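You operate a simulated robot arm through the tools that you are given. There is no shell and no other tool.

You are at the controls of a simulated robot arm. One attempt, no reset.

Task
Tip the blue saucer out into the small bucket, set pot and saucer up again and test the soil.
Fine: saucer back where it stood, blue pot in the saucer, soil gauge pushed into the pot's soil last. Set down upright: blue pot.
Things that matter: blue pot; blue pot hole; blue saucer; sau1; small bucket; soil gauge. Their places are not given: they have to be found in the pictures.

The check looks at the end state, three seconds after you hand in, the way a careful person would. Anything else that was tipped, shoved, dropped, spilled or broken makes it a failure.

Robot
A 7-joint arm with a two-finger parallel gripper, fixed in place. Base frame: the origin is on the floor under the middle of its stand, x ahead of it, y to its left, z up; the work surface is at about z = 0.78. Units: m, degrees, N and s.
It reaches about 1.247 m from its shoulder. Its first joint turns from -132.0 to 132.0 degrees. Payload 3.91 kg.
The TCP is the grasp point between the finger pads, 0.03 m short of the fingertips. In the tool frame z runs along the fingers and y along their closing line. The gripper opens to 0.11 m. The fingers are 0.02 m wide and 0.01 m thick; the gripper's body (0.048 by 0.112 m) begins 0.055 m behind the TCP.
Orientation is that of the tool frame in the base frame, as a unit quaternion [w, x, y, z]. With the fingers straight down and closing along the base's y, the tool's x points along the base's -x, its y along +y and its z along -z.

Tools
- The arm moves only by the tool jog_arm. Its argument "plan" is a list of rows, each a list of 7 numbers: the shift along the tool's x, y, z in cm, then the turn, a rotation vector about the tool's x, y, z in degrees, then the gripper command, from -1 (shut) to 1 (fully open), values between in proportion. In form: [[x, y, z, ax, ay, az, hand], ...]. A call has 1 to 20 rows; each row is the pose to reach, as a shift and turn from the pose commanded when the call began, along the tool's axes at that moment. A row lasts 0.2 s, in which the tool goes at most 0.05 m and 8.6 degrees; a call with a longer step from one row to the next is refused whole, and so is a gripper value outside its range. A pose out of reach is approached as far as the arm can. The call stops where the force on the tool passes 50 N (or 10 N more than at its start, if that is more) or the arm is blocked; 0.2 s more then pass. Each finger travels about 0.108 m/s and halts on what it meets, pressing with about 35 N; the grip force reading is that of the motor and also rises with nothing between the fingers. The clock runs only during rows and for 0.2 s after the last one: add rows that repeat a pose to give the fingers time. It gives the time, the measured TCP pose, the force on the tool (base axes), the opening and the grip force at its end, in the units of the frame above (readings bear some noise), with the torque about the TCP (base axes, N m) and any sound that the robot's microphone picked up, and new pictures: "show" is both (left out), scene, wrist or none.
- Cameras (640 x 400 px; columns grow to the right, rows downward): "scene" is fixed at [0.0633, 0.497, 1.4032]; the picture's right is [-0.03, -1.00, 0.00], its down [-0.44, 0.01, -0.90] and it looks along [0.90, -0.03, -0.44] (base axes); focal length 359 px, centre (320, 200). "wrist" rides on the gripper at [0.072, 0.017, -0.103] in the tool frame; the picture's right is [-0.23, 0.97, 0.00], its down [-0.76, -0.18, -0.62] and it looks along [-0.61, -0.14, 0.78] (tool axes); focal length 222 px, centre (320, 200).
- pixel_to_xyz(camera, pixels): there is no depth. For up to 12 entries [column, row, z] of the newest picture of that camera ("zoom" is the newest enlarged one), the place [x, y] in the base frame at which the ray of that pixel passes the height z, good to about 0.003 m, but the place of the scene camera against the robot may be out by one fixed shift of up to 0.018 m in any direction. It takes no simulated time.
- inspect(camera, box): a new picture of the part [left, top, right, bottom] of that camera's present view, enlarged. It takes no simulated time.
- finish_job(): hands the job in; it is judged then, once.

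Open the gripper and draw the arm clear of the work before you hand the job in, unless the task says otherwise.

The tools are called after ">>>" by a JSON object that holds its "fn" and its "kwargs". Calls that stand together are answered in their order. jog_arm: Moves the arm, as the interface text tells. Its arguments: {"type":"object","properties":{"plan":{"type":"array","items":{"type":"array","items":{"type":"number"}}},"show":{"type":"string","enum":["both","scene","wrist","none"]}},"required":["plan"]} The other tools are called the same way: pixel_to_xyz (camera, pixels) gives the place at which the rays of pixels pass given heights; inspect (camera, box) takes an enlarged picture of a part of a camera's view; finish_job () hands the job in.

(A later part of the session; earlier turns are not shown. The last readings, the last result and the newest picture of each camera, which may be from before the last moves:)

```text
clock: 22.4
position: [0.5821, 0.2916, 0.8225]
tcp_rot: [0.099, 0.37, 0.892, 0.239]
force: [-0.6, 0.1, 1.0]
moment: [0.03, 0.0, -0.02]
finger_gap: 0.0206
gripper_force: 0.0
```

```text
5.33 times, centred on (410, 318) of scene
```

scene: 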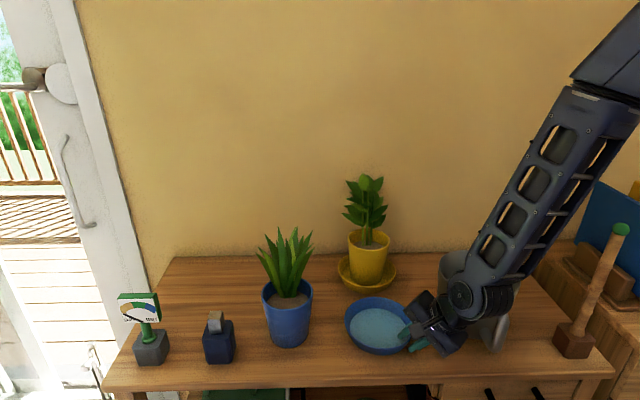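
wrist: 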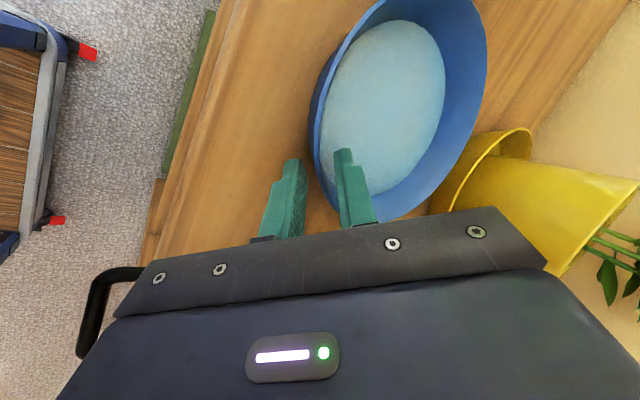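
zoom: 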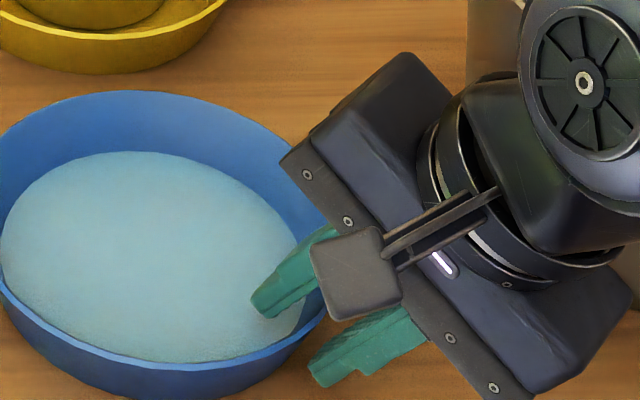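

The rim sits between the pads with about 1.1 cm overlap. I go 3 mm deeper and close gently in steps.

>>> {"fn": "jog_arm", "kwargs": {"plan": [[0, 0, 0.3, 0, 0, 0, -0.63], [0, 0, 0.3, 0, 0, 0, -0.7], [0, 0, 0.3, 0, 0, 0, -0.76], [0, 0, 0.3, 0, 0, 0, -0.82], [0, 0, 0.3, 0, 0, 0, -0.88], [0, 0, 0.3, 0, 0, 0, -0.92], [0, 0, 0.3, 0, 0, 0, -0.96], [0, 0, 0.3, 0, 0, 0, -1], [0, 0, 0.3, 0, 0, 0, -1], [0, 0, 0.3, 0, 0, 0, -1]], "show": "both"}}

>>> {"fn": "inspect", "kwargs": {"camera": "wrist", "box": [240, 80, 440, 205]}}

>>> {"fn": "inspect", "kwargs": {"camera": "scene", "box": [330, 270, 470, 355]}}

```text
clock: 24.6
position: [0.5829, 0.293, 0.8189]
tcp_rot: [0.099, 0.369, 0.893, 0.238]
force: [-0.1, -0.7, -1.6]
moment: [-0.07, 0.06, -0.03]
finger_gap: 0.0025
gripper_force: 34.9
```

scene: 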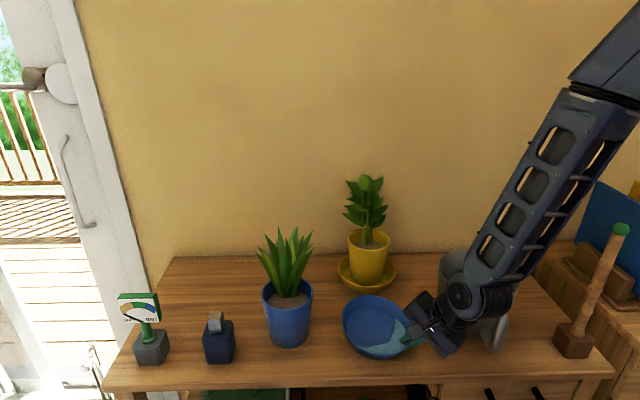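
wrist: 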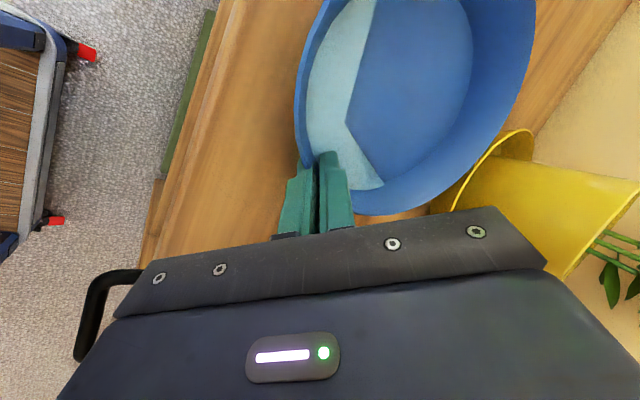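

```text
3.20 times, centred on (340, 142) of wrist
```

zoom: 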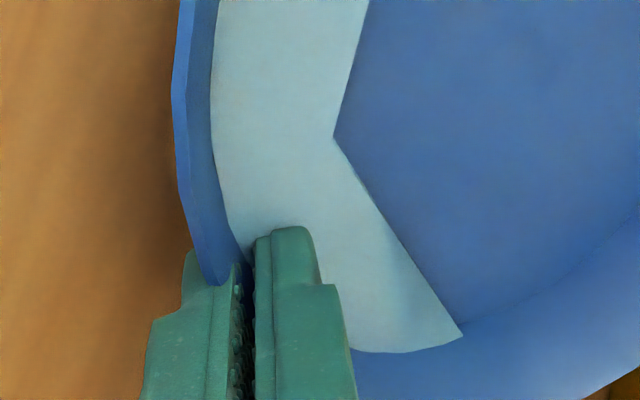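

```text
4.57 times, centred on (400, 312) of scene
```

zoom: 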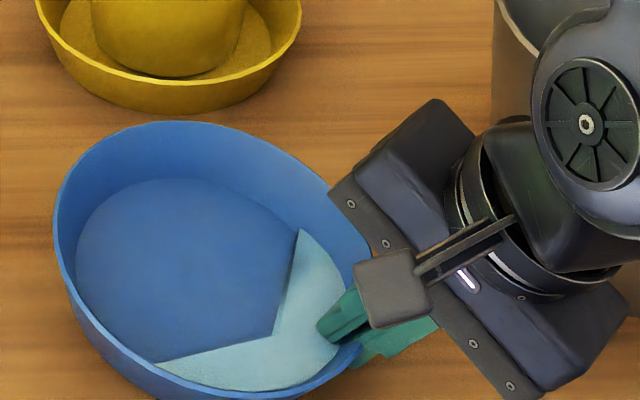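

The grip holds (gap 2.5 mm = wall thickness, 35 N). The saucer has tilted a little with its far side up, so the water lies at my side; I'll lift 3 cm slowly and look.

>>> {"fn": "jog_arm", "kwargs": {"plan": [[0, 0.25, -0.43, 0, 0, 0, -1], [0, 0.5, -0.87, 0, 0, 0, -1], [0, 0.75, -1.3, 0, 0, 0, -1], [0, 1.0, -1.73, 0, 0, 0, -1], [0, 1.25, -2.17, 0, 0, 0, -1], [0, 1.5, -2.6, 0, 0, 0, -1], [0, 1.5, -2.6, 0, 0, 0, -1]], "show": "both"}}

>>> {"fn": "inspect", "kwargs": {"camera": "wrist", "box": [240, 0, 560, 230]}}

>>> {"fn": "inspect", "kwargs": {"camera": "scene", "box": [330, 270, 470, 355]}}

```text
clock: 26.2
position: [0.5828, 0.2921, 0.8493]
tcp_rot: [0.098, 0.37, 0.892, 0.239]
force: [-0.2, -0.1, -1.5]
moment: [-0.1, 0.07, -0.01]
finger_gap: 0.0025
gripper_force: 34.7
```

scene: 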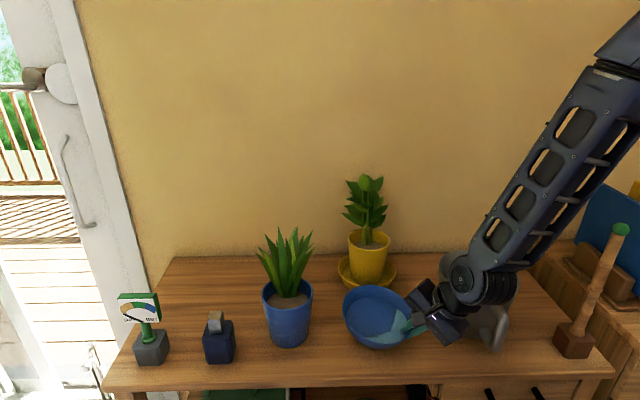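
wrist: 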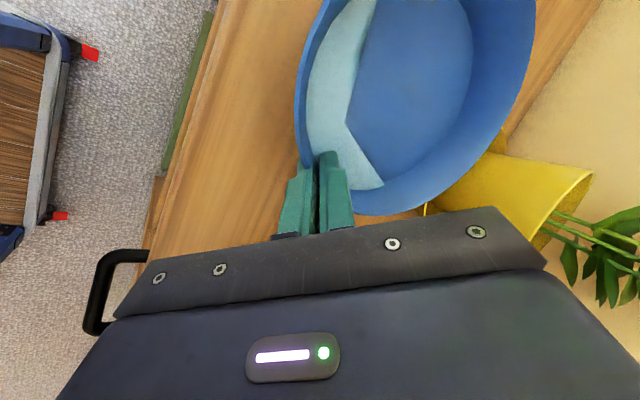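

```text
1.74 times, centred on (400, 115) of wrist
```

zoom: 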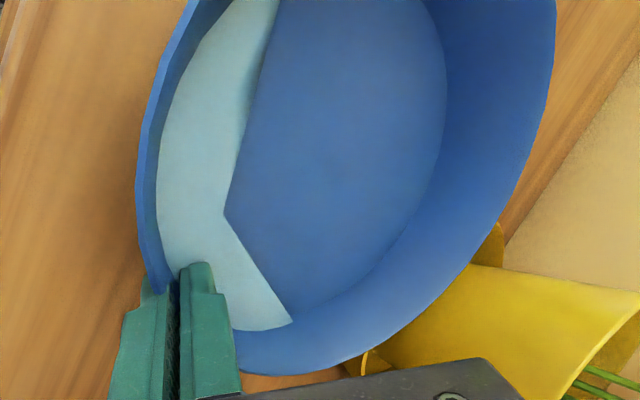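

```text
4.57 times, centred on (400, 312) of scene
```

zoom: 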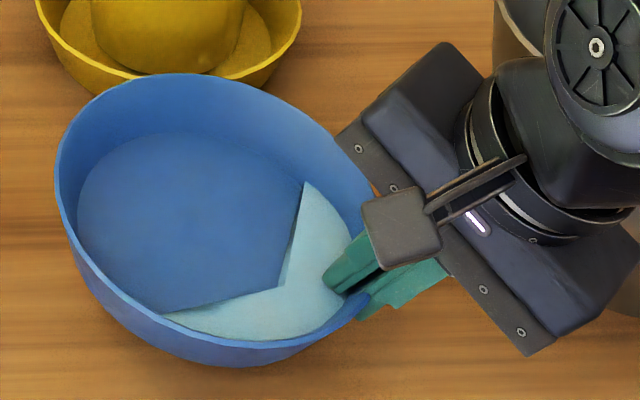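

The saucer is lifted, light (~1.5 N), and tilted about 15° far-side-up, with no water lost. I'll lift 3 cm more and rotate the tool to level it, in slow steps.

>>> {"fn": "jog_arm", "kwargs": {"plan": [[0, 0.4, -0.7, 1, 0, 0, -1], [0, 0.8, -1.4, 2.5, 0, 0, -1], [0, 1.2, -2.1, 4, 0, 0, -1], [0, 1.5, -2.6, 5.5, 0, 0, -1], [0, 1.5, -2.6, 7, 0, 0, -1], [0, 1.5, -2.6, 8.5, 0, 0, -1], [0, 1.5, -2.6, 10, 0, 0, -1], [0, 1.5, -2.6, 10, 0, 0, -1]], "show": "both"}}

>>> {"fn": "inspect", "kwargs": {"camera": "wrist", "box": [240, 0, 560, 230]}}

>>> {"fn": "inspect", "kwargs": {"camera": "scene", "box": [330, 270, 470, 355]}}

```text
clock: 28.0
position: [0.5838, 0.2931, 0.879]
tcp_rot: [0.066, 0.377, 0.91, 0.16]
force: [-0.3, 0.2, -0.6]
moment: [-0.06, 0.04, -0.02]
finger_gap: 0.0026
gripper_force: 35.5
```

scene: 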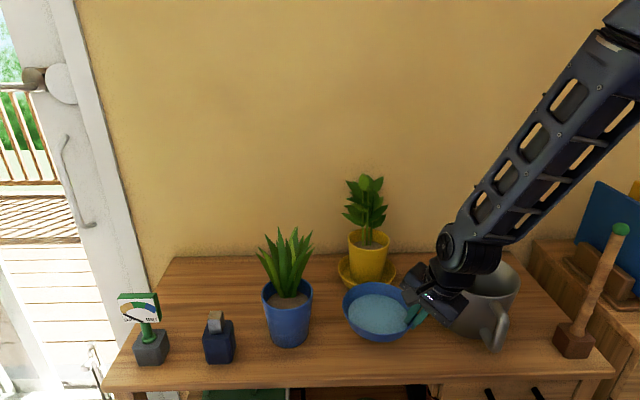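
wrist: 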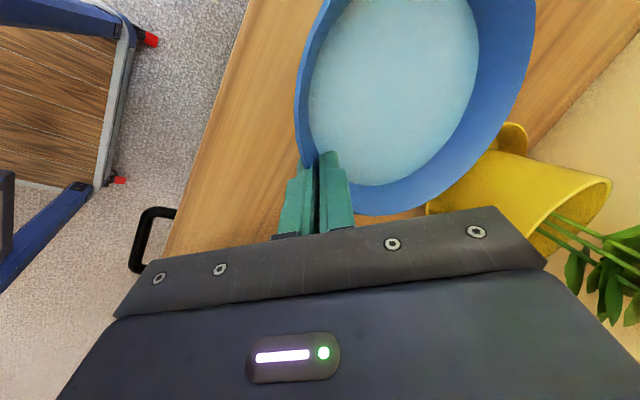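

```text
1.74 times, centred on (400, 115) of wrist
```

zoom: 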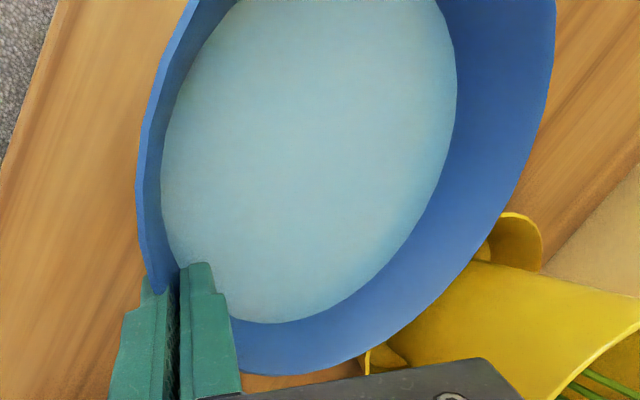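

```text
4.57 times, centred on (400, 312) of scene
```

zoom: 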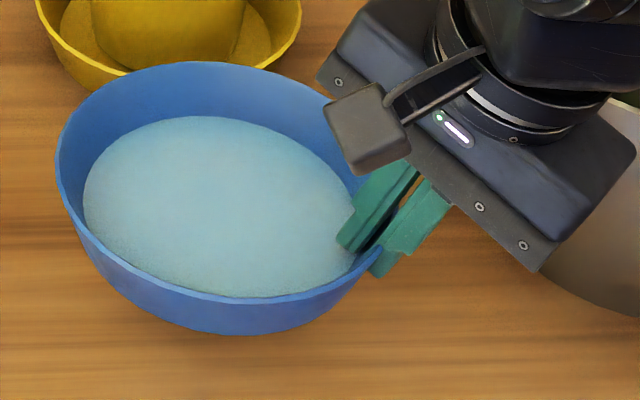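

The water covers the floor evenly again, so the saucer is about level (tool tilt 20°). I lift straight up to z≈1.10 at a gentle speed.

>>> {"fn": "jog_arm", "kwargs": {"plan": [[0, 0.4, -1.1, 0, 0, 0, -1], [0, 1.0, -2.8, 0, 0, 0, -1], [0, 1.7, -4.7, 0, 0, 0, -1], [0, 2.4, -6.6, 0, 0, 0, -1], [0, 3.1, -8.5, 0, 0, 0, -1], [0, 3.8, -10.4, 0, 0, 0, -1], [0, 4.5, -12.3, 0, 0, 0, -1], [0, 5.2, -14.2, 0, 0, 0, -1], [0, 5.9, -16.1, 0, 0, 0, -1], [0, 6.6, -18, 0, 0, 0, -1], [0, 7.2, -19.6, 0, 0, 0, -1], [0, 7.5, -20.6, 0, 0, 0, -1], [0, 7.5, -20.6, 0, 0, 0, -1]], "show": "both"}}

```text
clock: 30.8
position: [0.5832, 0.2924, 1.0984]
tcp_rot: [0.067, 0.376, 0.91, 0.161]
force: [0.5, -0.1, -0.7]
moment: [-0.08, 0.01, 0.0]
finger_gap: 0.0027
gripper_force: 35.8
```

scene: 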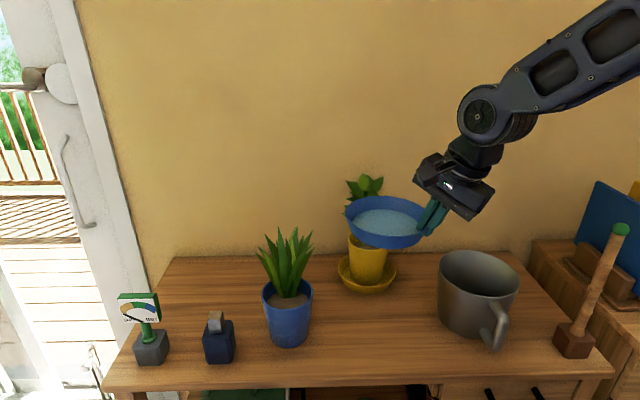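
wrist: 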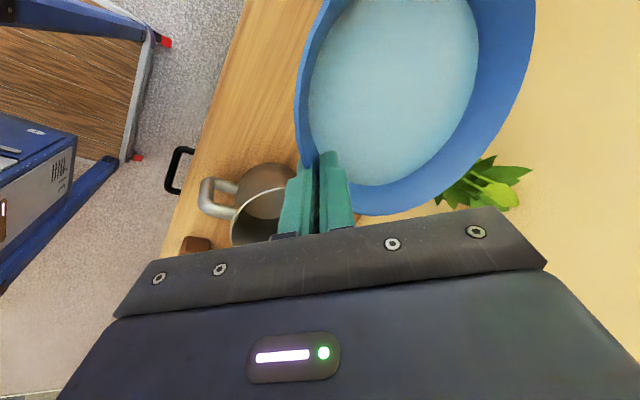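

Level and full, clear of everything. Now I carry it over toward the bucket's far-right side while yawing 90°, with gentle start and stop, so that the lip side will end up above the bucket.

>>> {"fn": "jog_arm", "kwargs": {"plan": [[-0.7, -0.1, -0.03, 0, 0.62, -1.69, -1], [-2.09, -0.29, -0.1, 0, 1.85, -5.08, -1], [-3.84, -0.53, -0.19, 0, 3.39, -9.31, -1], [-5.76, -0.79, -0.28, 0, 5.08, -13.96, -1], [-7.68, -1.06, -0.37, 0, 6.78, -18.6, -1], [-9.77, -1.34, -0.48, 0, 8.62, -23.7, -1], [-11.87, -1.63, -0.58, 0, 10.47, -28.8, -1], [-13.96, -1.92, -0.68, 0, 12.32, -33.8, -1], [-16.05, -2.21, -0.78, 0, 14.17, -38.9, -1], [-18.15, -2.5, -0.88, 0, 16.0, -44.0, -1], [-20.24, -2.78, -0.99, 0, 17.86, -49.1, -1], [-22.34, -3.07, -1.09, 0, 19.7, -54.1, -1], [-24.43, -3.36, -1.19, 0, 21.56, -59.2, -1], [-26.5, -3.65, -1.29, 0, 23.4, -64.3, -1], [-28.6, -3.94, -1.39, 0, 25.26, -69.4, -1], [-30.4, -4.18, -1.48, 0, 26.8, -73.6, -1], [-32.1, -4.42, -1.56, 0, 28.3, -77.8, -1], [-33.5, -4.61, -1.63, 0, 29.6, -81.2, -1], [-34.4, -4.73, -1.67, 0, 30.3, -83.3, -1], [-34.9, -4.8, -1.7, 0, 30.8, -84.6, -1]], "show": "both"}}

```text
clock: 35.0
position: [0.7929, 0.0086, 1.0971]
tcp_rot: [-0.066, -0.378, 0.91, 0.16]
force: [0.4, 0.0, -1.2]
moment: [-0.04, -0.13, 0.01]
finger_gap: 0.0026
gripper_force: 34.7
```

scene: 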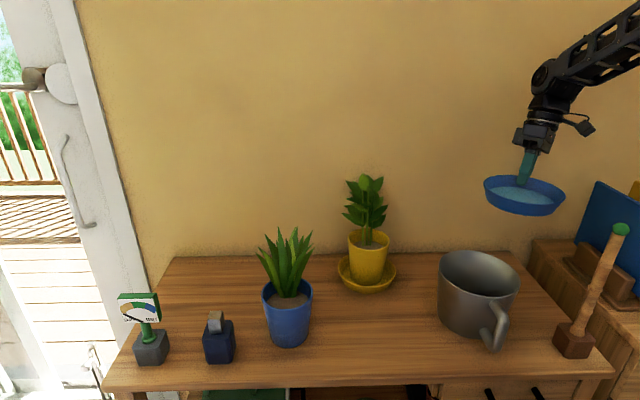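
wrist: 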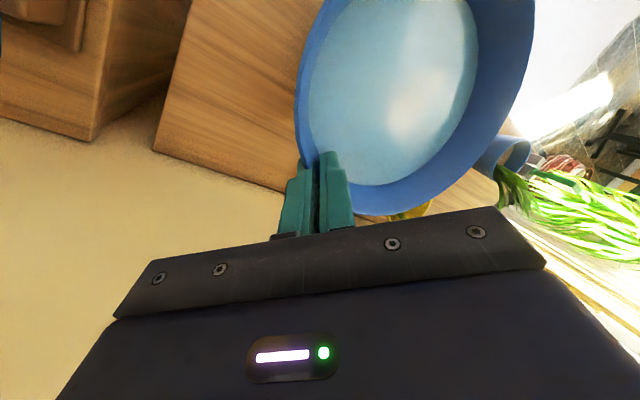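

Level, and beside/above the bucket; the lip should be at about (0.681, 0.120). I lower by 11.7 cm so that the saucer's bottom is ~2 cm above the bucket rim, then verify.

>>> {"fn": "jog_arm", "kwargs": {"plan": [[0, -0.3, 0.8, 0, 0, 0, -1], [0, -0.8, 2.2, 0, 0, 0, -1], [0, -1.4, 3.9, 0, 0, 0, -1], [0, -2.0, 5.6, 0, 0, 0, -1], [0, -2.6, 7.3, 0, 0, 0, -1], [0, -3.2, 8.8, 0, 0, 0, -1], [0, -3.7, 10.2, 0, 0, 0, -1], [0, -4.0, 11.0, 0, 0, 0, -1], [0, -4.0, 11.0, 0, 0, 0, -1]], "show": "both"}}

>>> {"fn": "inspect", "kwargs": {"camera": "scene", "box": [400, 170, 600, 360]}}

```text
clock: 37.0
position: [0.7932, 0.0106, 0.9805]
tcp_rot: [-0.067, -0.378, 0.909, 0.161]
force: [0.1, 0.1, -1.6]
moment: [-0.02, -0.08, 0.03]
finger_gap: 0.0029
gripper_force: 34.6
```

scene: 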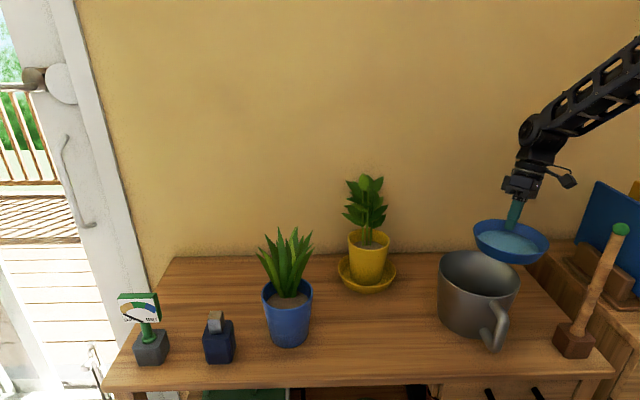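
wrist: 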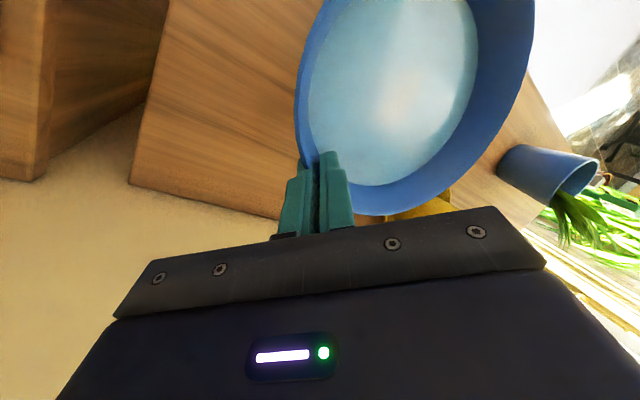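

```text
2.11 times, centred on (500, 265) of scene
```

zoom: 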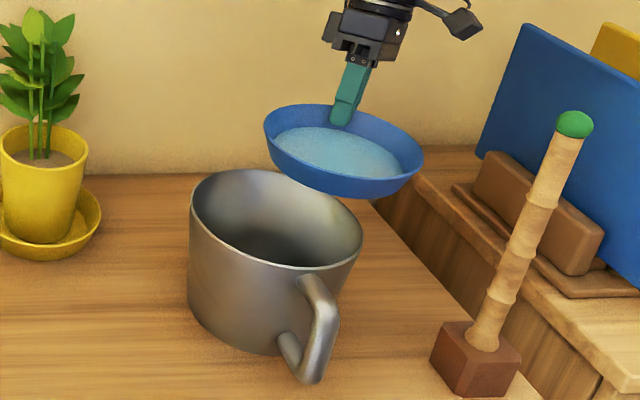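

The lip (zoom ≈(290,168)) is above the bucket's opening as computed. I begin tipping slowly about the lip: 25° in 2.5° steps, with the TCP moving so the lip stays put.

>>> {"fn": "jog_arm", "kwargs": {"plan": [[0, 0.302, -0.622, 2.5, 0, 0, -1], [0, 0.63, -1.23, 5, 0, 0, -1], [0, 0.985, -1.823, 7.5, 0, 0, -1], [0, 1.365, -2.4, 10, 0, 0, -1], [0, 1.77, -2.96, 12.5, 0, 0, -1], [0, 2.199, -3.502, 15, 0, 0, -1], [0, 2.651, -4.025, 17.5, 0, 0, -1], [0, 3.126, -4.527, 20, 0, 0, -1], [0, 3.622, -5.008, 22.5, 0, 0, -1], [0, 4.138, -5.467, 25, 0, 0, -1], [0, 4.138, -5.467, 25, 0, 0, -1]], "show": "both"}}

>>> {"fn": "inspect", "kwargs": {"camera": "scene", "box": [400, 170, 600, 360]}}

```text
clock: 39.4
position: [0.7792, 0.0247, 1.046]
tcp_rot: [0.017, -0.383, 0.923, -0.04]
force: [-0.2, 0.0, -0.5]
moment: [0.0, -0.04, 0.01]
finger_gap: 0.0026
gripper_force: 35.4
```

scene: 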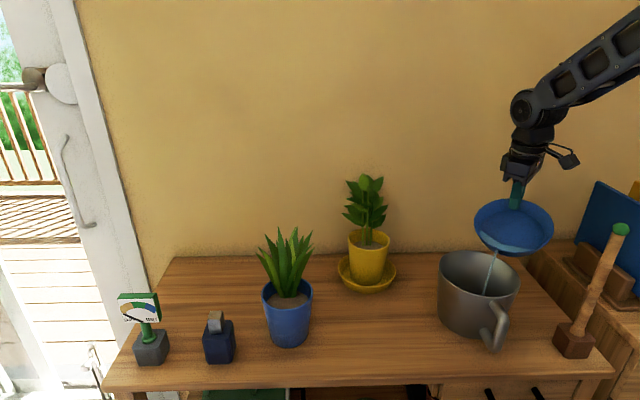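
wrist: 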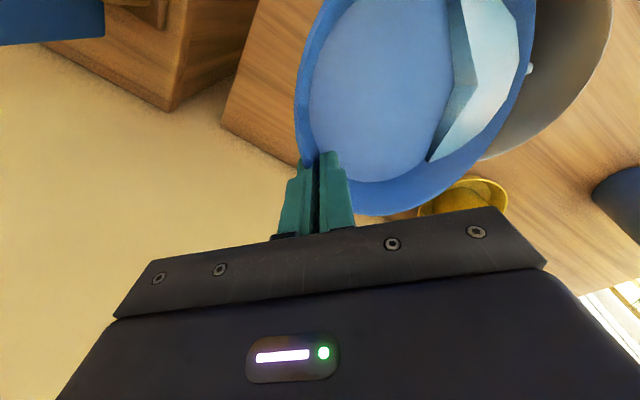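

```text
2.11 times, centred on (500, 265) of scene
```

zoom: 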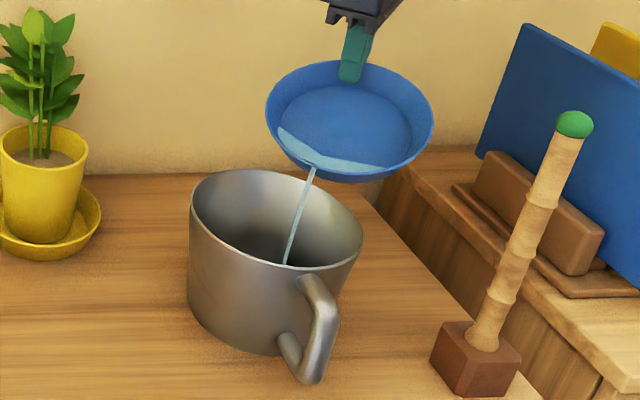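

A thin stream runs from the lip (zoom (315,165)) straight into the bucket's opening. I continue tipping 3° per step about the lip to 70° total.

>>> {"fn": "jog_arm", "kwargs": {"plan": [[0, 0, 0, 0, 0, 0, -1], [0, 0.017, -0.829, 3, 0, 0, -1], [0, 0.076, -1.656, 6, 0, 0, -1], [0, 0.179, -2.479, 9, 0, 0, -1], [0, 0.325, -3.295, 12, 0, 0, -1], [0, 0.514, -4.103, 15, 0, 0, -1], [0, 0.744, -4.9, 18, 0, 0, -1], [0, 1.016, -5.683, 21, 0, 0, -1], [0, 1.329, -6.451, 24, 0, 0, -1], [0, 1.681, -7.202, 27, 0, 0, -1], [0, 2.072, -7.933, 30, 0, 0, -1], [0, 2.501, -8.643, 33, 0, 0, -1], [0, 2.966, -9.33, 36, 0, 0, -1], [0, 3.467, -9.991, 39, 0, 0, -1], [0, 4.002, -10.625, 42, 0, 0, -1], [0, 4.569, -11.23, 45, 0, 0, -1], [0, 4.569, -11.23, 45, 0, 0, -1]], "show": "both"}}

>>> {"fn": "inspect", "kwargs": {"camera": "scene", "box": [400, 170, 600, 360]}}

```text
clock: 43.0
position: [0.7404, 0.063, 1.1545]
tcp_rot: [0.162, -0.348, 0.837, -0.39]
force: [0.0, 0.0, -1.1]
moment: [0.04, -0.03, -0.02]
finger_gap: 0.0025
gripper_force: 34.9
```

scene: 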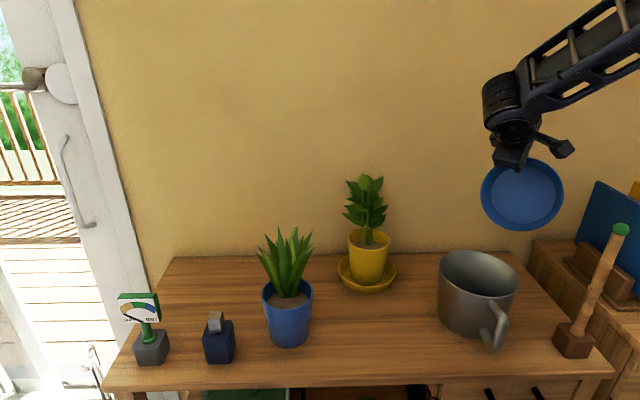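
wrist: 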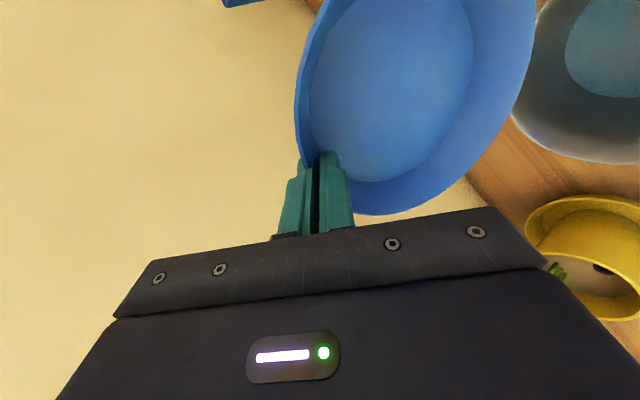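

```text
2.11 times, centred on (500, 265) of scene
```

zoom: 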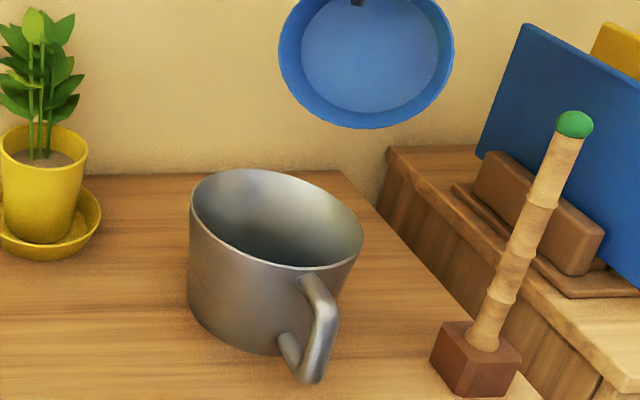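

The saucer looks empty now and the bucket holds the water (wrist view (600,50)). I move the lip back over the bucket's middle and tip a further 30° to let the last drops run out.

>>> {"fn": "jog_arm", "kwargs": {"plan": [[0, 0.75, -0.9, 0, 0, 0, -1], [0, 1.5, -1.8, 0, 0, 0, -1], [0, 2.25, -2.68, 0, 0, 0, -1], [0, 2.88, -3.91, 5, 0, 0, -1], [0, 3.615, -5.08, 10, 0, 0, -1], [0, 4.449, -6.18, 15, 0, 0, -1], [0, 5.376, -7.21, 20, 0, 0, -1], [0, 6.388, -8.15, 25, 0, 0, -1], [0, 7.479, -9.0, 30, 0, 0, -1], [0, 7.479, -9.0, 30, 0, 0, -1], [0, 7.479, -9.0, 30, 0, 0, -1], [0, 7.479, -9.0, 30, 0, 0, -1], [0, 7.479, -9.0, 30, 0, 0, -1], [0, 7.479, -9.0, 30, 0, 0, -1]], "show": "both"}}

>>> {"fn": "inspect", "kwargs": {"camera": "scene", "box": [380, 120, 600, 360]}}

>>> {"fn": "inspect", "kwargs": {"camera": "wrist", "box": [280, 0, 640, 230]}}

```text
clock: 46.0
position: [0.6585, 0.1453, 1.1542]
tcp_rot: [0.246, -0.293, 0.708, -0.594]
force: [-0.4, 0.0, -0.6]
moment: [0.02, 0.0, 0.03]
finger_gap: 0.0025
gripper_force: 35.1
```

scene: 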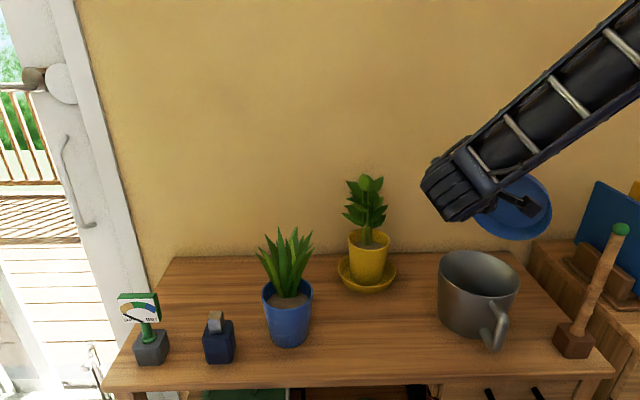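
wrist: 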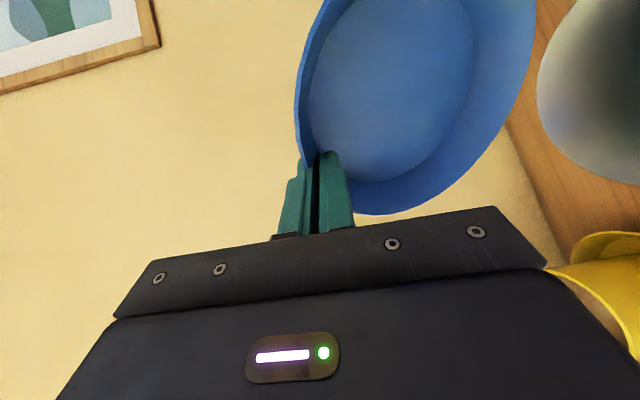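

```text
1.67 times, centred on (490, 240) of scene
```

zoom: 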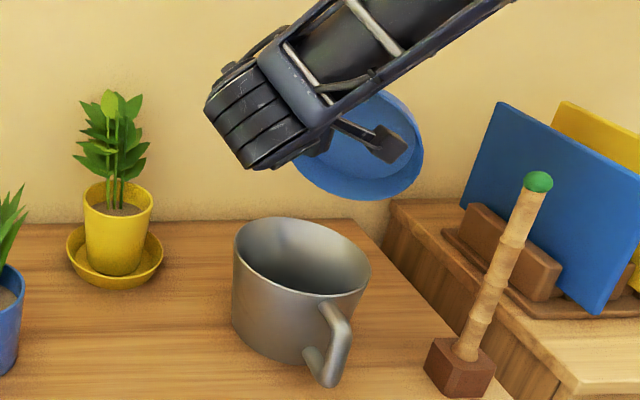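

```text
1.74 times, centred on (460, 115) of wrist
```

zoom: 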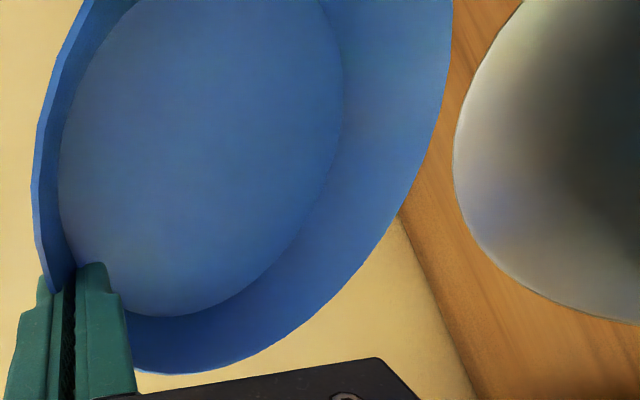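

The saucer is dry and the bucket unaffected. I tilt back to level (−100° about the tool x), in place at z≈1.15.

>>> {"fn": "jog_arm", "kwargs": {"plan": [[0, 0, 0, -4, 0, 0, -1], [0, 0, 0, -11, 0, 0, -1], [0, 0, 0, -18.5, 0, 0, -1], [0, 0, 0, -26, 0, 0, -1], [0, 0, 0, -33.5, 0, 0, -1], [0, 0, 0, -41, 0, 0, -1], [0, 0, 0, -48.5, 0, 0, -1], [0, 0, 0, -56, 0, 0, -1], [0, 0, 0, -63.5, 0, 0, -1], [0, 0, 0, -71, 0, 0, -1], [0, 0, 0, -78.5, 0, 0, -1], [0, 0, 0, -86, 0, 0, -1], [0, 0, 0, -93, 0, 0, -1], [0, 0, 0, -98, 0, 0, -1], [0, 0, 0, -100, 0, 0, -1], [0, 0, 0, -100, 0, 0, -1]], "show": "both"}}

```text
clock: 49.4
position: [0.6577, 0.1469, 1.1556]
tcp_rot: [-0.067, -0.376, 0.91, 0.161]
force: [0.3, -0.7, -1.1]
moment: [0.0, 0.0, -0.01]
finger_gap: 0.0025
gripper_force: 34.3
```

scene: 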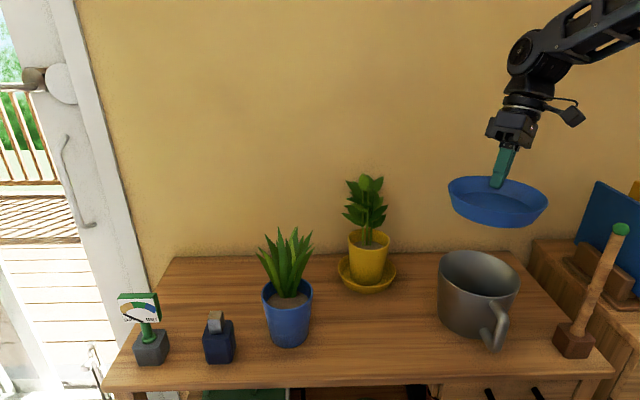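
wrist: 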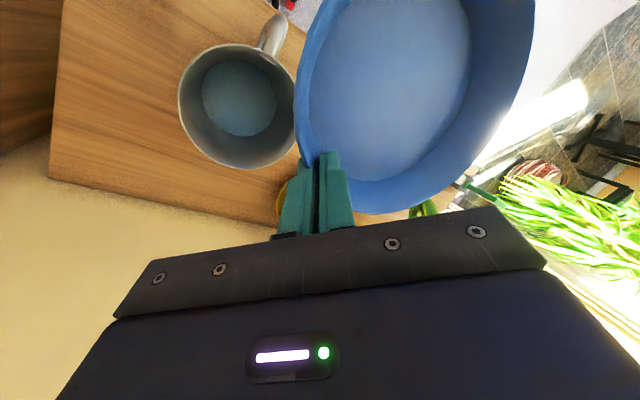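

The wrist view shows the water in the bucket (238,97) and a dry bench. Now back: yaw −90° and move to above the saucer's original spot at z≈1.10.

>>> {"fn": "jog_arm", "kwargs": {"plan": [[-0.2, 0.4, 0.3, 0, -1.2, 3.4, -1], [-0.5, 1.3, 1.1, 0, -3.2, 8.9, -1], [-0.9, 2.3, 1.9, 0, -5.5, 15.2, -1], [-1.25, 3.2, 2.7, 0, -7.9, 21.6, -1], [-1.6, 4.2, 3.5, 0, -10.2, 27.9, -1], [-2.0, 5.2, 4.2, 0, -12.5, 34.3, -1], [-2.4, 6.1, 5.0, 0, -14.8, 40.6, -1], [-2.7, 7.0, 5.8, 0, -17.1, 47, -1], [-3.1, 8.0, 6.6, 0, -19.4, 53.3, -1], [-3.4, 8.9, 7.4, 0, -21.7, 59.7, -1], [-3.8, 9.9, 8.2, 0, -24, 66, -1], [-4.2, 10.9, 9.0, 0, -26.4, 72.4, -1], [-4.5, 11.8, 9.7, 0, -28.7, 78.7, -1], [-4.8, 12.4, 10.2, 0, -30.1, 82.6, -1], [-4.87, 12.7, 10.47, 0, -30.8, 84.6, -1], [-4.87, 12.7, 10.47, 0, -30.8, 84.6, -1]], "show": "both"}}

```text
clock: 52.8
position: [0.583, 0.2904, 1.1]
tcp_rot: [0.066, 0.377, 0.91, 0.161]
force: [-0.1, -0.5, -0.6]
moment: [-0.05, 0.04, -0.02]
finger_gap: 0.0027
gripper_force: 35.7
```

scene: 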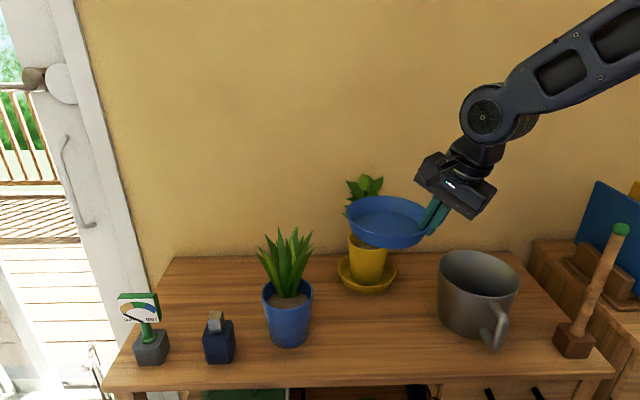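
wrist: 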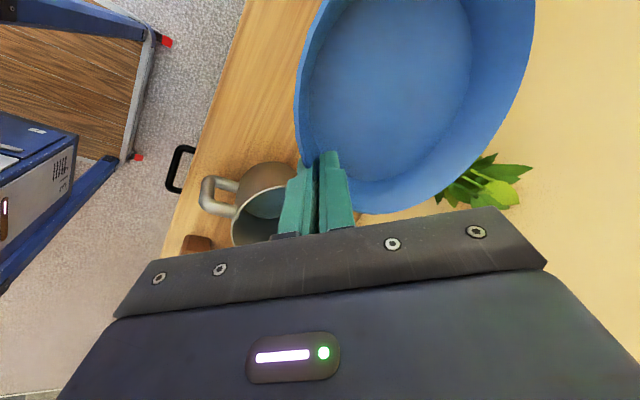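

At the spot above the original place. I lower straight down to z≈0.85 and check.

>>> {"fn": "jog_arm", "kwargs": {"plan": [[0, -0.5, 1.4, 0, 0, 0, -1], [0, -1.4, 3.9, 0, 0, 0, -1], [0, -2.4, 6.6, 0, 0, 0, -1], [0, -3.4, 9.4, 0, 0, 0, -1], [0, -4.4, 12.2, 0, 0, 0, -1], [0, -5.4, 15, 0, 0, 0, -1], [0, -6.4, 17.6, 0, 0, 0, -1], [0, -7.3, 20.1, 0, 0, 0, -1], [0, -8.1, 22.3, 0, 0, 0, -1], [0, -8.55, 23.5, 0, 0, 0, -1], [0, -8.55, 23.5, 0, 0, 0, -1]], "show": "both"}}

>>> {"fn": "inspect", "kwargs": {"camera": "scene", "box": [330, 270, 470, 355]}}

```text
clock: 55.2
position: [0.5831, 0.2899, 0.8488]
tcp_rot: [0.066, 0.377, 0.91, 0.16]
force: [0.2, -0.1, -0.3]
moment: [-0.08, 0.04, -0.01]
finger_gap: 0.0024
gripper_force: 35.0
```

scene: 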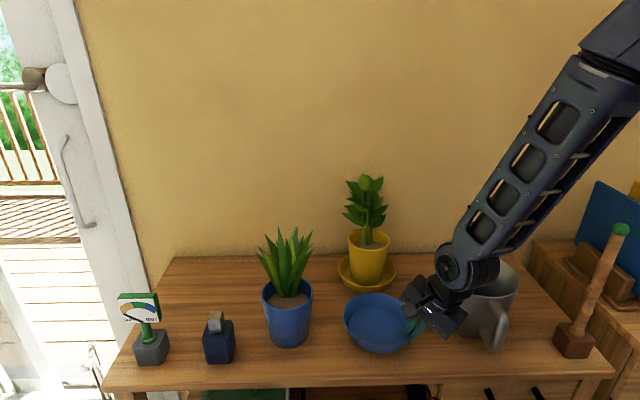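
wrist: 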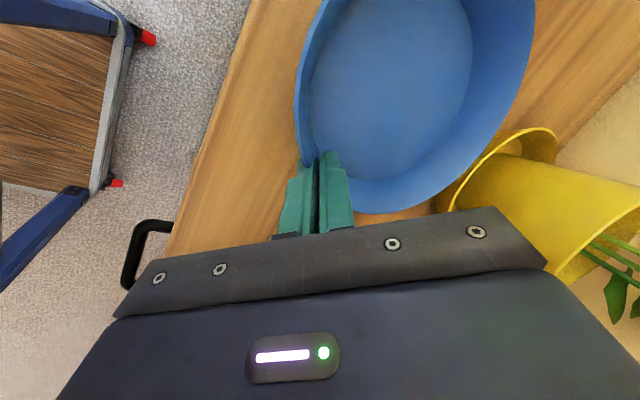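

```text
4.57 times, centred on (400, 312) of scene
```

zoom: 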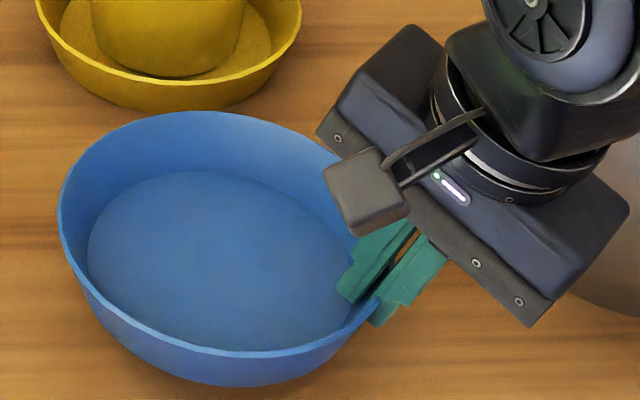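

The saucer hovers ~2.7 cm above its place. I'll compare its position now with the original rim pixels through the same (fixed) scene camera.

>>> {"fn": "inspect", "kwargs": {"camera": "scene", "box": [335, 285, 435, 360]}}

>>> {"fn": "pixel_to_xyz", "kwargs": {"camera": "scene", "pixels": [[344.4, 318, 0.806], [415.2, 325, 0.806], [374, 296.7, 0.806], [385, 349.2, 0.806], [342.5, 316, 0.832], [373, 292.3, 0.832], [382, 346.4, 0.832]]}}

```text
5.33 times, centred on (385, 322) of scene
```

zoom: 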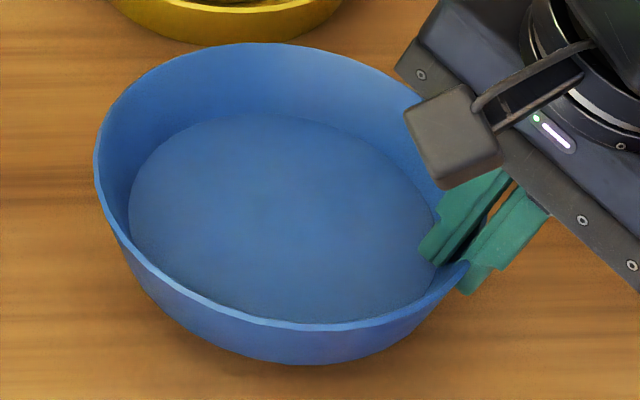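

```text
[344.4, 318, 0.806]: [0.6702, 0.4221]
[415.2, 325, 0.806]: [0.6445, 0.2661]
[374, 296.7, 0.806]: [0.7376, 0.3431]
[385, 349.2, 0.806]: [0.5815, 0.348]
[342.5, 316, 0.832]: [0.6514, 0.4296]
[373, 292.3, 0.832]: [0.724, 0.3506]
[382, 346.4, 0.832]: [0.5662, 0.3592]
```

By the scene camera, the saucer sits about 1.1 cm too near and 0.8 cm too far left compared with the original (it shifted in the grip when I closed). I correct by (+0.0115, −0.008) and lower 2 cm.

>>> {"fn": "jog_arm", "kwargs": {"plan": [[-0.5, -0.1, 0.3, 0, 0, 0, -1], [-1.0, -0.2, 0.8, 0, 0, 0, -1], [-1.38, -0.35, 1.4, 0, 0, 0, -1], [-1.38, -0.48, 1.95, 0, 0, 0, -1], [-1.38, -0.48, 1.95, 0, 0, 0, -1]], "show": "both"}}

>>> {"fn": "inspect", "kwargs": {"camera": "scene", "box": [335, 285, 435, 360]}}

```text
clock: 56.4
position: [0.5943, 0.2817, 0.831]
tcp_rot: [0.067, 0.377, 0.91, 0.161]
force: [-0.6, -0.2, -1.0]
moment: [-0.07, 0.02, -0.03]
finger_gap: 0.0027
gripper_force: 34.8
```

scene: 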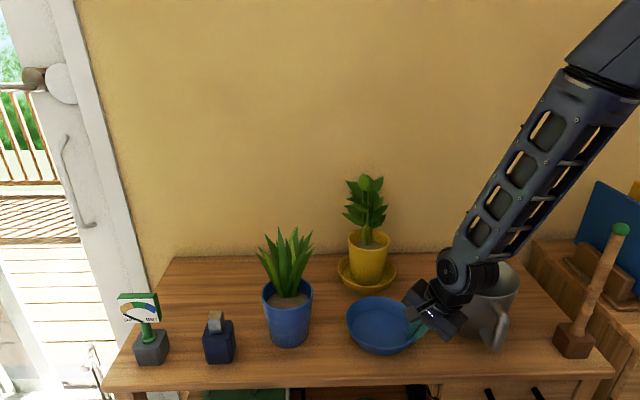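
wrist: 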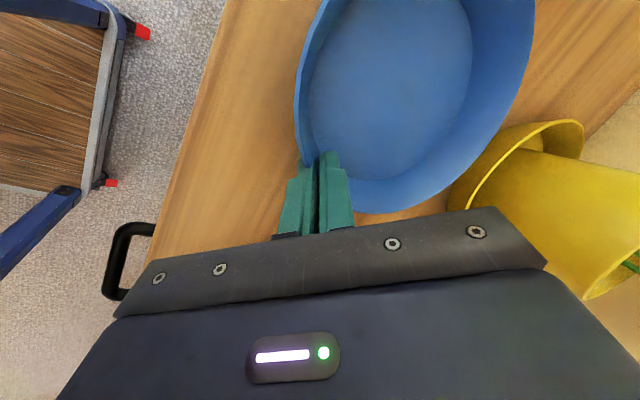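

```text
5.33 times, centred on (385, 322) of scene
```

zoom: 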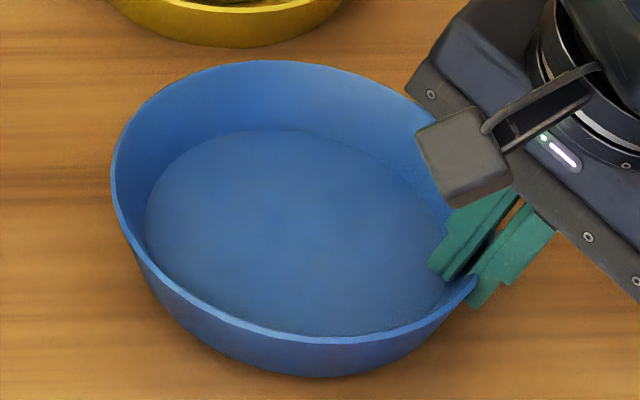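

Now nearly matching the original (predicted top/bottom rows ~2 px low). I make a small correction (+5 mm, +3 mm) and lower 6 mm more.

>>> {"fn": "jog_arm", "kwargs": {"plan": [[-0.07, 0.16, 0.2, 0, 0, 0, -1], [-0.14, 0.32, 0.45, 0, 0, 0, -1], [-0.14, 0.32, 0.76, 0, 0, 0, -1], [-0.14, 0.32, 0.76, 0, 0, 0, -1]], "show": "scene"}}

>>> {"fn": "inspect", "kwargs": {"camera": "scene", "box": [335, 285, 435, 360]}}

```text
clock: 57.4
position: [0.5991, 0.2855, 0.823]
tcp_rot: [0.067, 0.377, 0.91, 0.16]
force: [1.3, -0.8, -0.2]
moment: [-0.04, 0.05, -0.02]
finger_gap: 0.0024
gripper_force: 35.0
```

scene: 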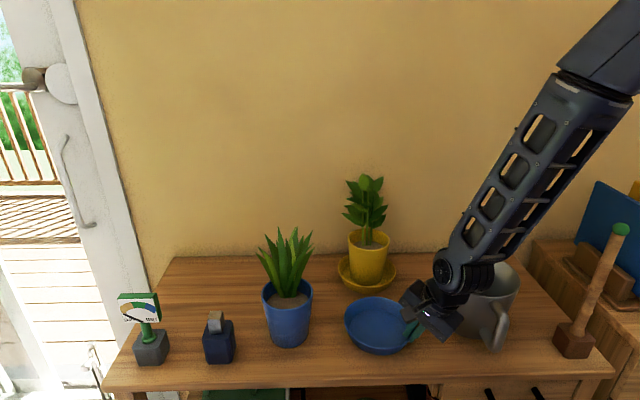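

```text
5.33 times, centred on (385, 322) of scene
```

zoom: 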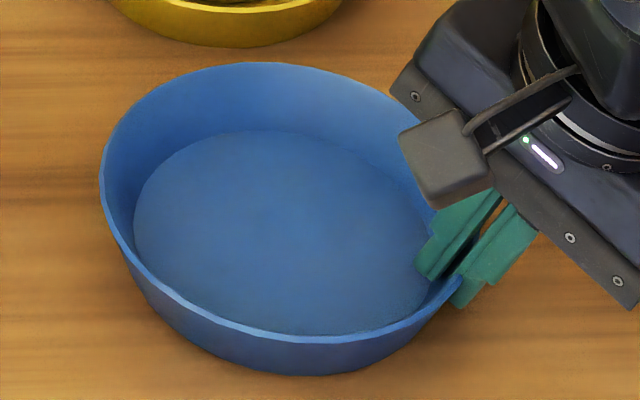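

The rim pixels (343.7; 296.1–348.6) now match the original (344.4; 296.7–349.2). I lower 2 mm more to touch, watching the force.

>>> {"fn": "jog_arm", "kwargs": {"plan": [[0, -0.03, 0.09, 0, 0, 0, -1], [0, -0.07, 0.19, 0, 0, 0, -1], [0, -0.07, 0.19, 0, 0, 0, -1]], "show": "scene"}}

>>> {"fn": "inspect", "kwargs": {"camera": "scene", "box": [335, 285, 435, 360]}}

```text
clock: 58.2
position: [0.5982, 0.2849, 0.8221]
tcp_rot: [0.067, 0.377, 0.91, 0.16]
force: [1.2, -1.3, 5.5]
moment: [-0.05, -0.14, -0.02]
finger_gap: 0.0022
gripper_force: 34.6
```

scene: 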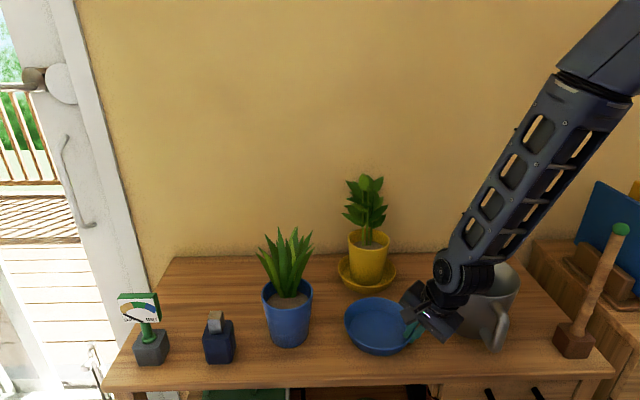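

```text
5.33 times, centred on (385, 322) of scene
```

zoom: 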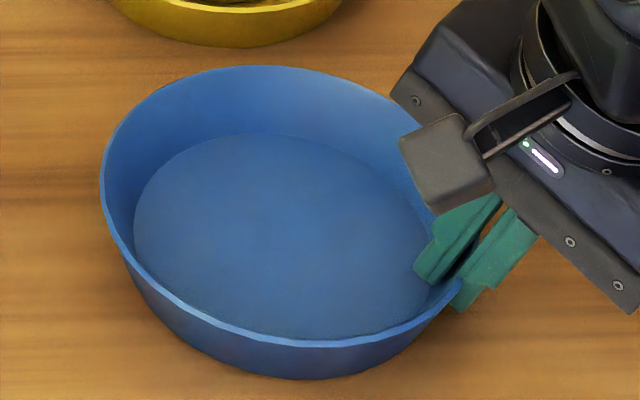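

Contact made (5.5 N up). I open the fingers gently to about 2.4 cm.

>>> {"fn": "jog_arm", "kwargs": {"plan": [[0, 0, 0, 0, 0, 0, -0.92], [0, 0, 0, 0, 0, 0, -0.84], [0, 0, 0, 0, 0, 0, -0.76], [0, 0, 0, 0, 0, 0, -0.68], [0, 0, 0, 0, 0, 0, -0.6], [0, 0, 0, 0, 0, 0, -0.56], [0, 0, 0, 0, 0, 0, -0.56]], "show": "both"}}

>>> {"fn": "inspect", "kwargs": {"camera": "scene", "box": [335, 285, 435, 360]}}

>>> {"fn": "inspect", "kwargs": {"camera": "wrist", "box": [240, 60, 440, 205]}}

```text
clock: 59.8
position: [0.5986, 0.2853, 0.8221]
tcp_rot: [0.066, 0.377, 0.91, 0.16]
force: [-0.4, 0.9, 0.2]
moment: [0.01, 0.0, -0.02]
finger_gap: 0.024
gripper_force: 0.0
```

scene: 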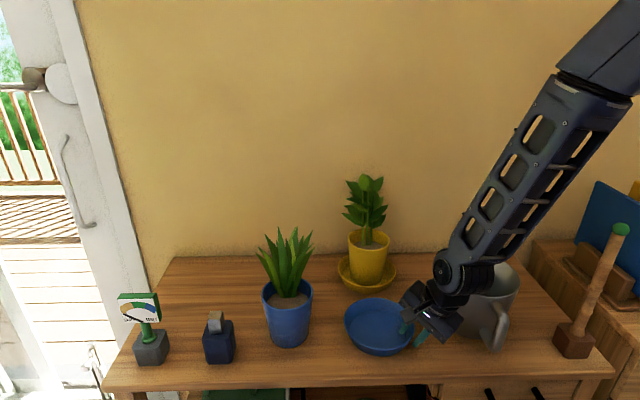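
wrist: 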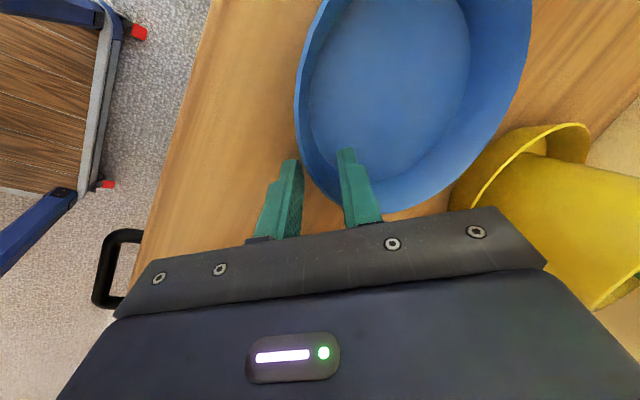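

```text
5.33 times, centred on (385, 322) of scene
```

zoom: 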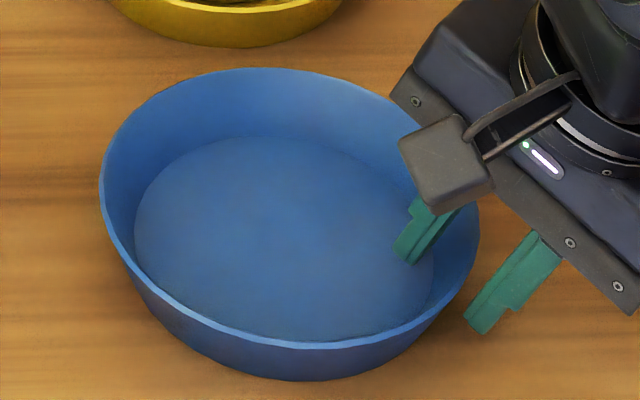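

```text
2.76 times, centred on (340, 132) of wrist
```

zoom: 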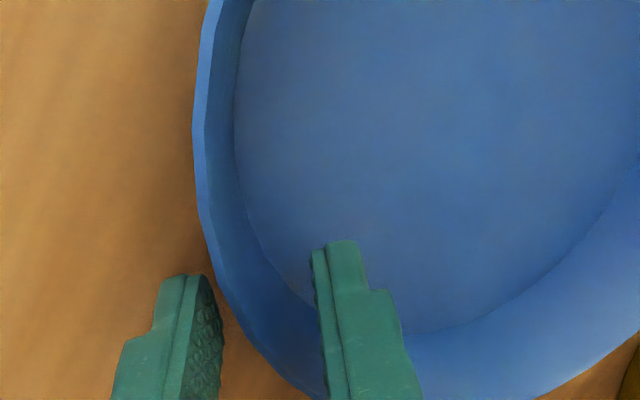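

The saucer stands flat with its rim at (343.7–415, 297–349.8), matching its original place. I draw the fingers back along their own direction, then up.

>>> {"fn": "jog_arm", "kwargs": {"plan": [[0, 0, -1, 0, 0, 0, -0.56], [0, 0, -2.5, 0, 0, 0, -0.56], [0, 0, -5, 0, 0, 0, -0.56], [0, 0, -9, 0, 0, 0, -0.56], [0, 0, -13, 0, 0, 0, -0.4], [0, 0, -17, 0, 0, 0, 0], [0, 0, -21, 0, 0, 0, 0.5], [0, 0, -25, 0, 0, 0, 1], [0, 0, -25, 0, 0, 0, 1]], "show": "both"}}

>>> {"fn": "inspect", "kwargs": {"camera": "wrist", "box": [300, 0, 620, 200]}}

```text
clock: 61.8
position: [0.5381, 0.2244, 1.0586]
tcp_rot: [0.067, 0.377, 0.91, 0.161]
force: [-1.1, -0.3, 0.3]
moment: [0.04, 0.03, 0.01]
finger_gap: 0.1101
gripper_force: 0.1
```

scene: 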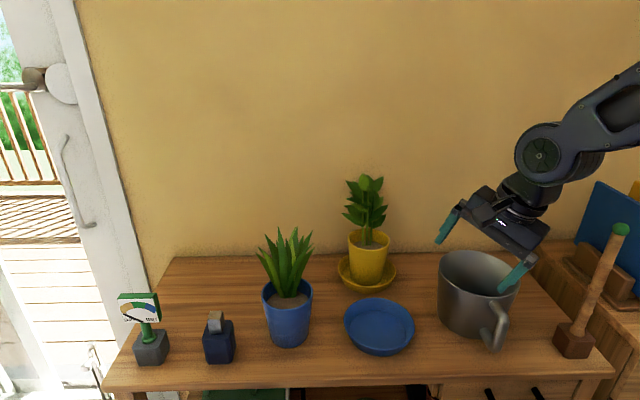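
wrist: 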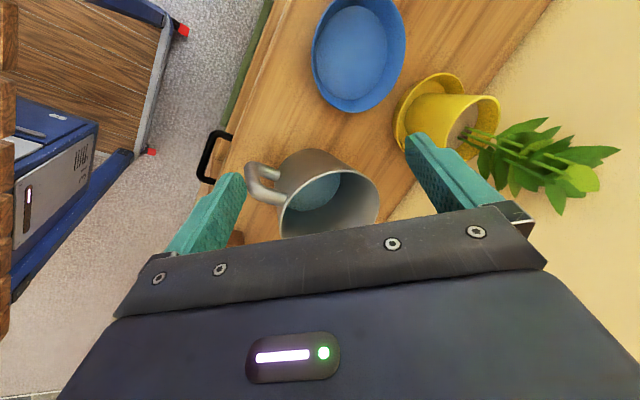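

```text
2.00 times, centred on (460, 100) of wrist
```

zoom: 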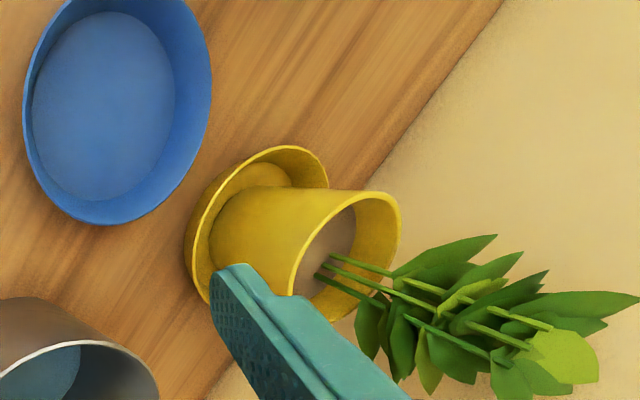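

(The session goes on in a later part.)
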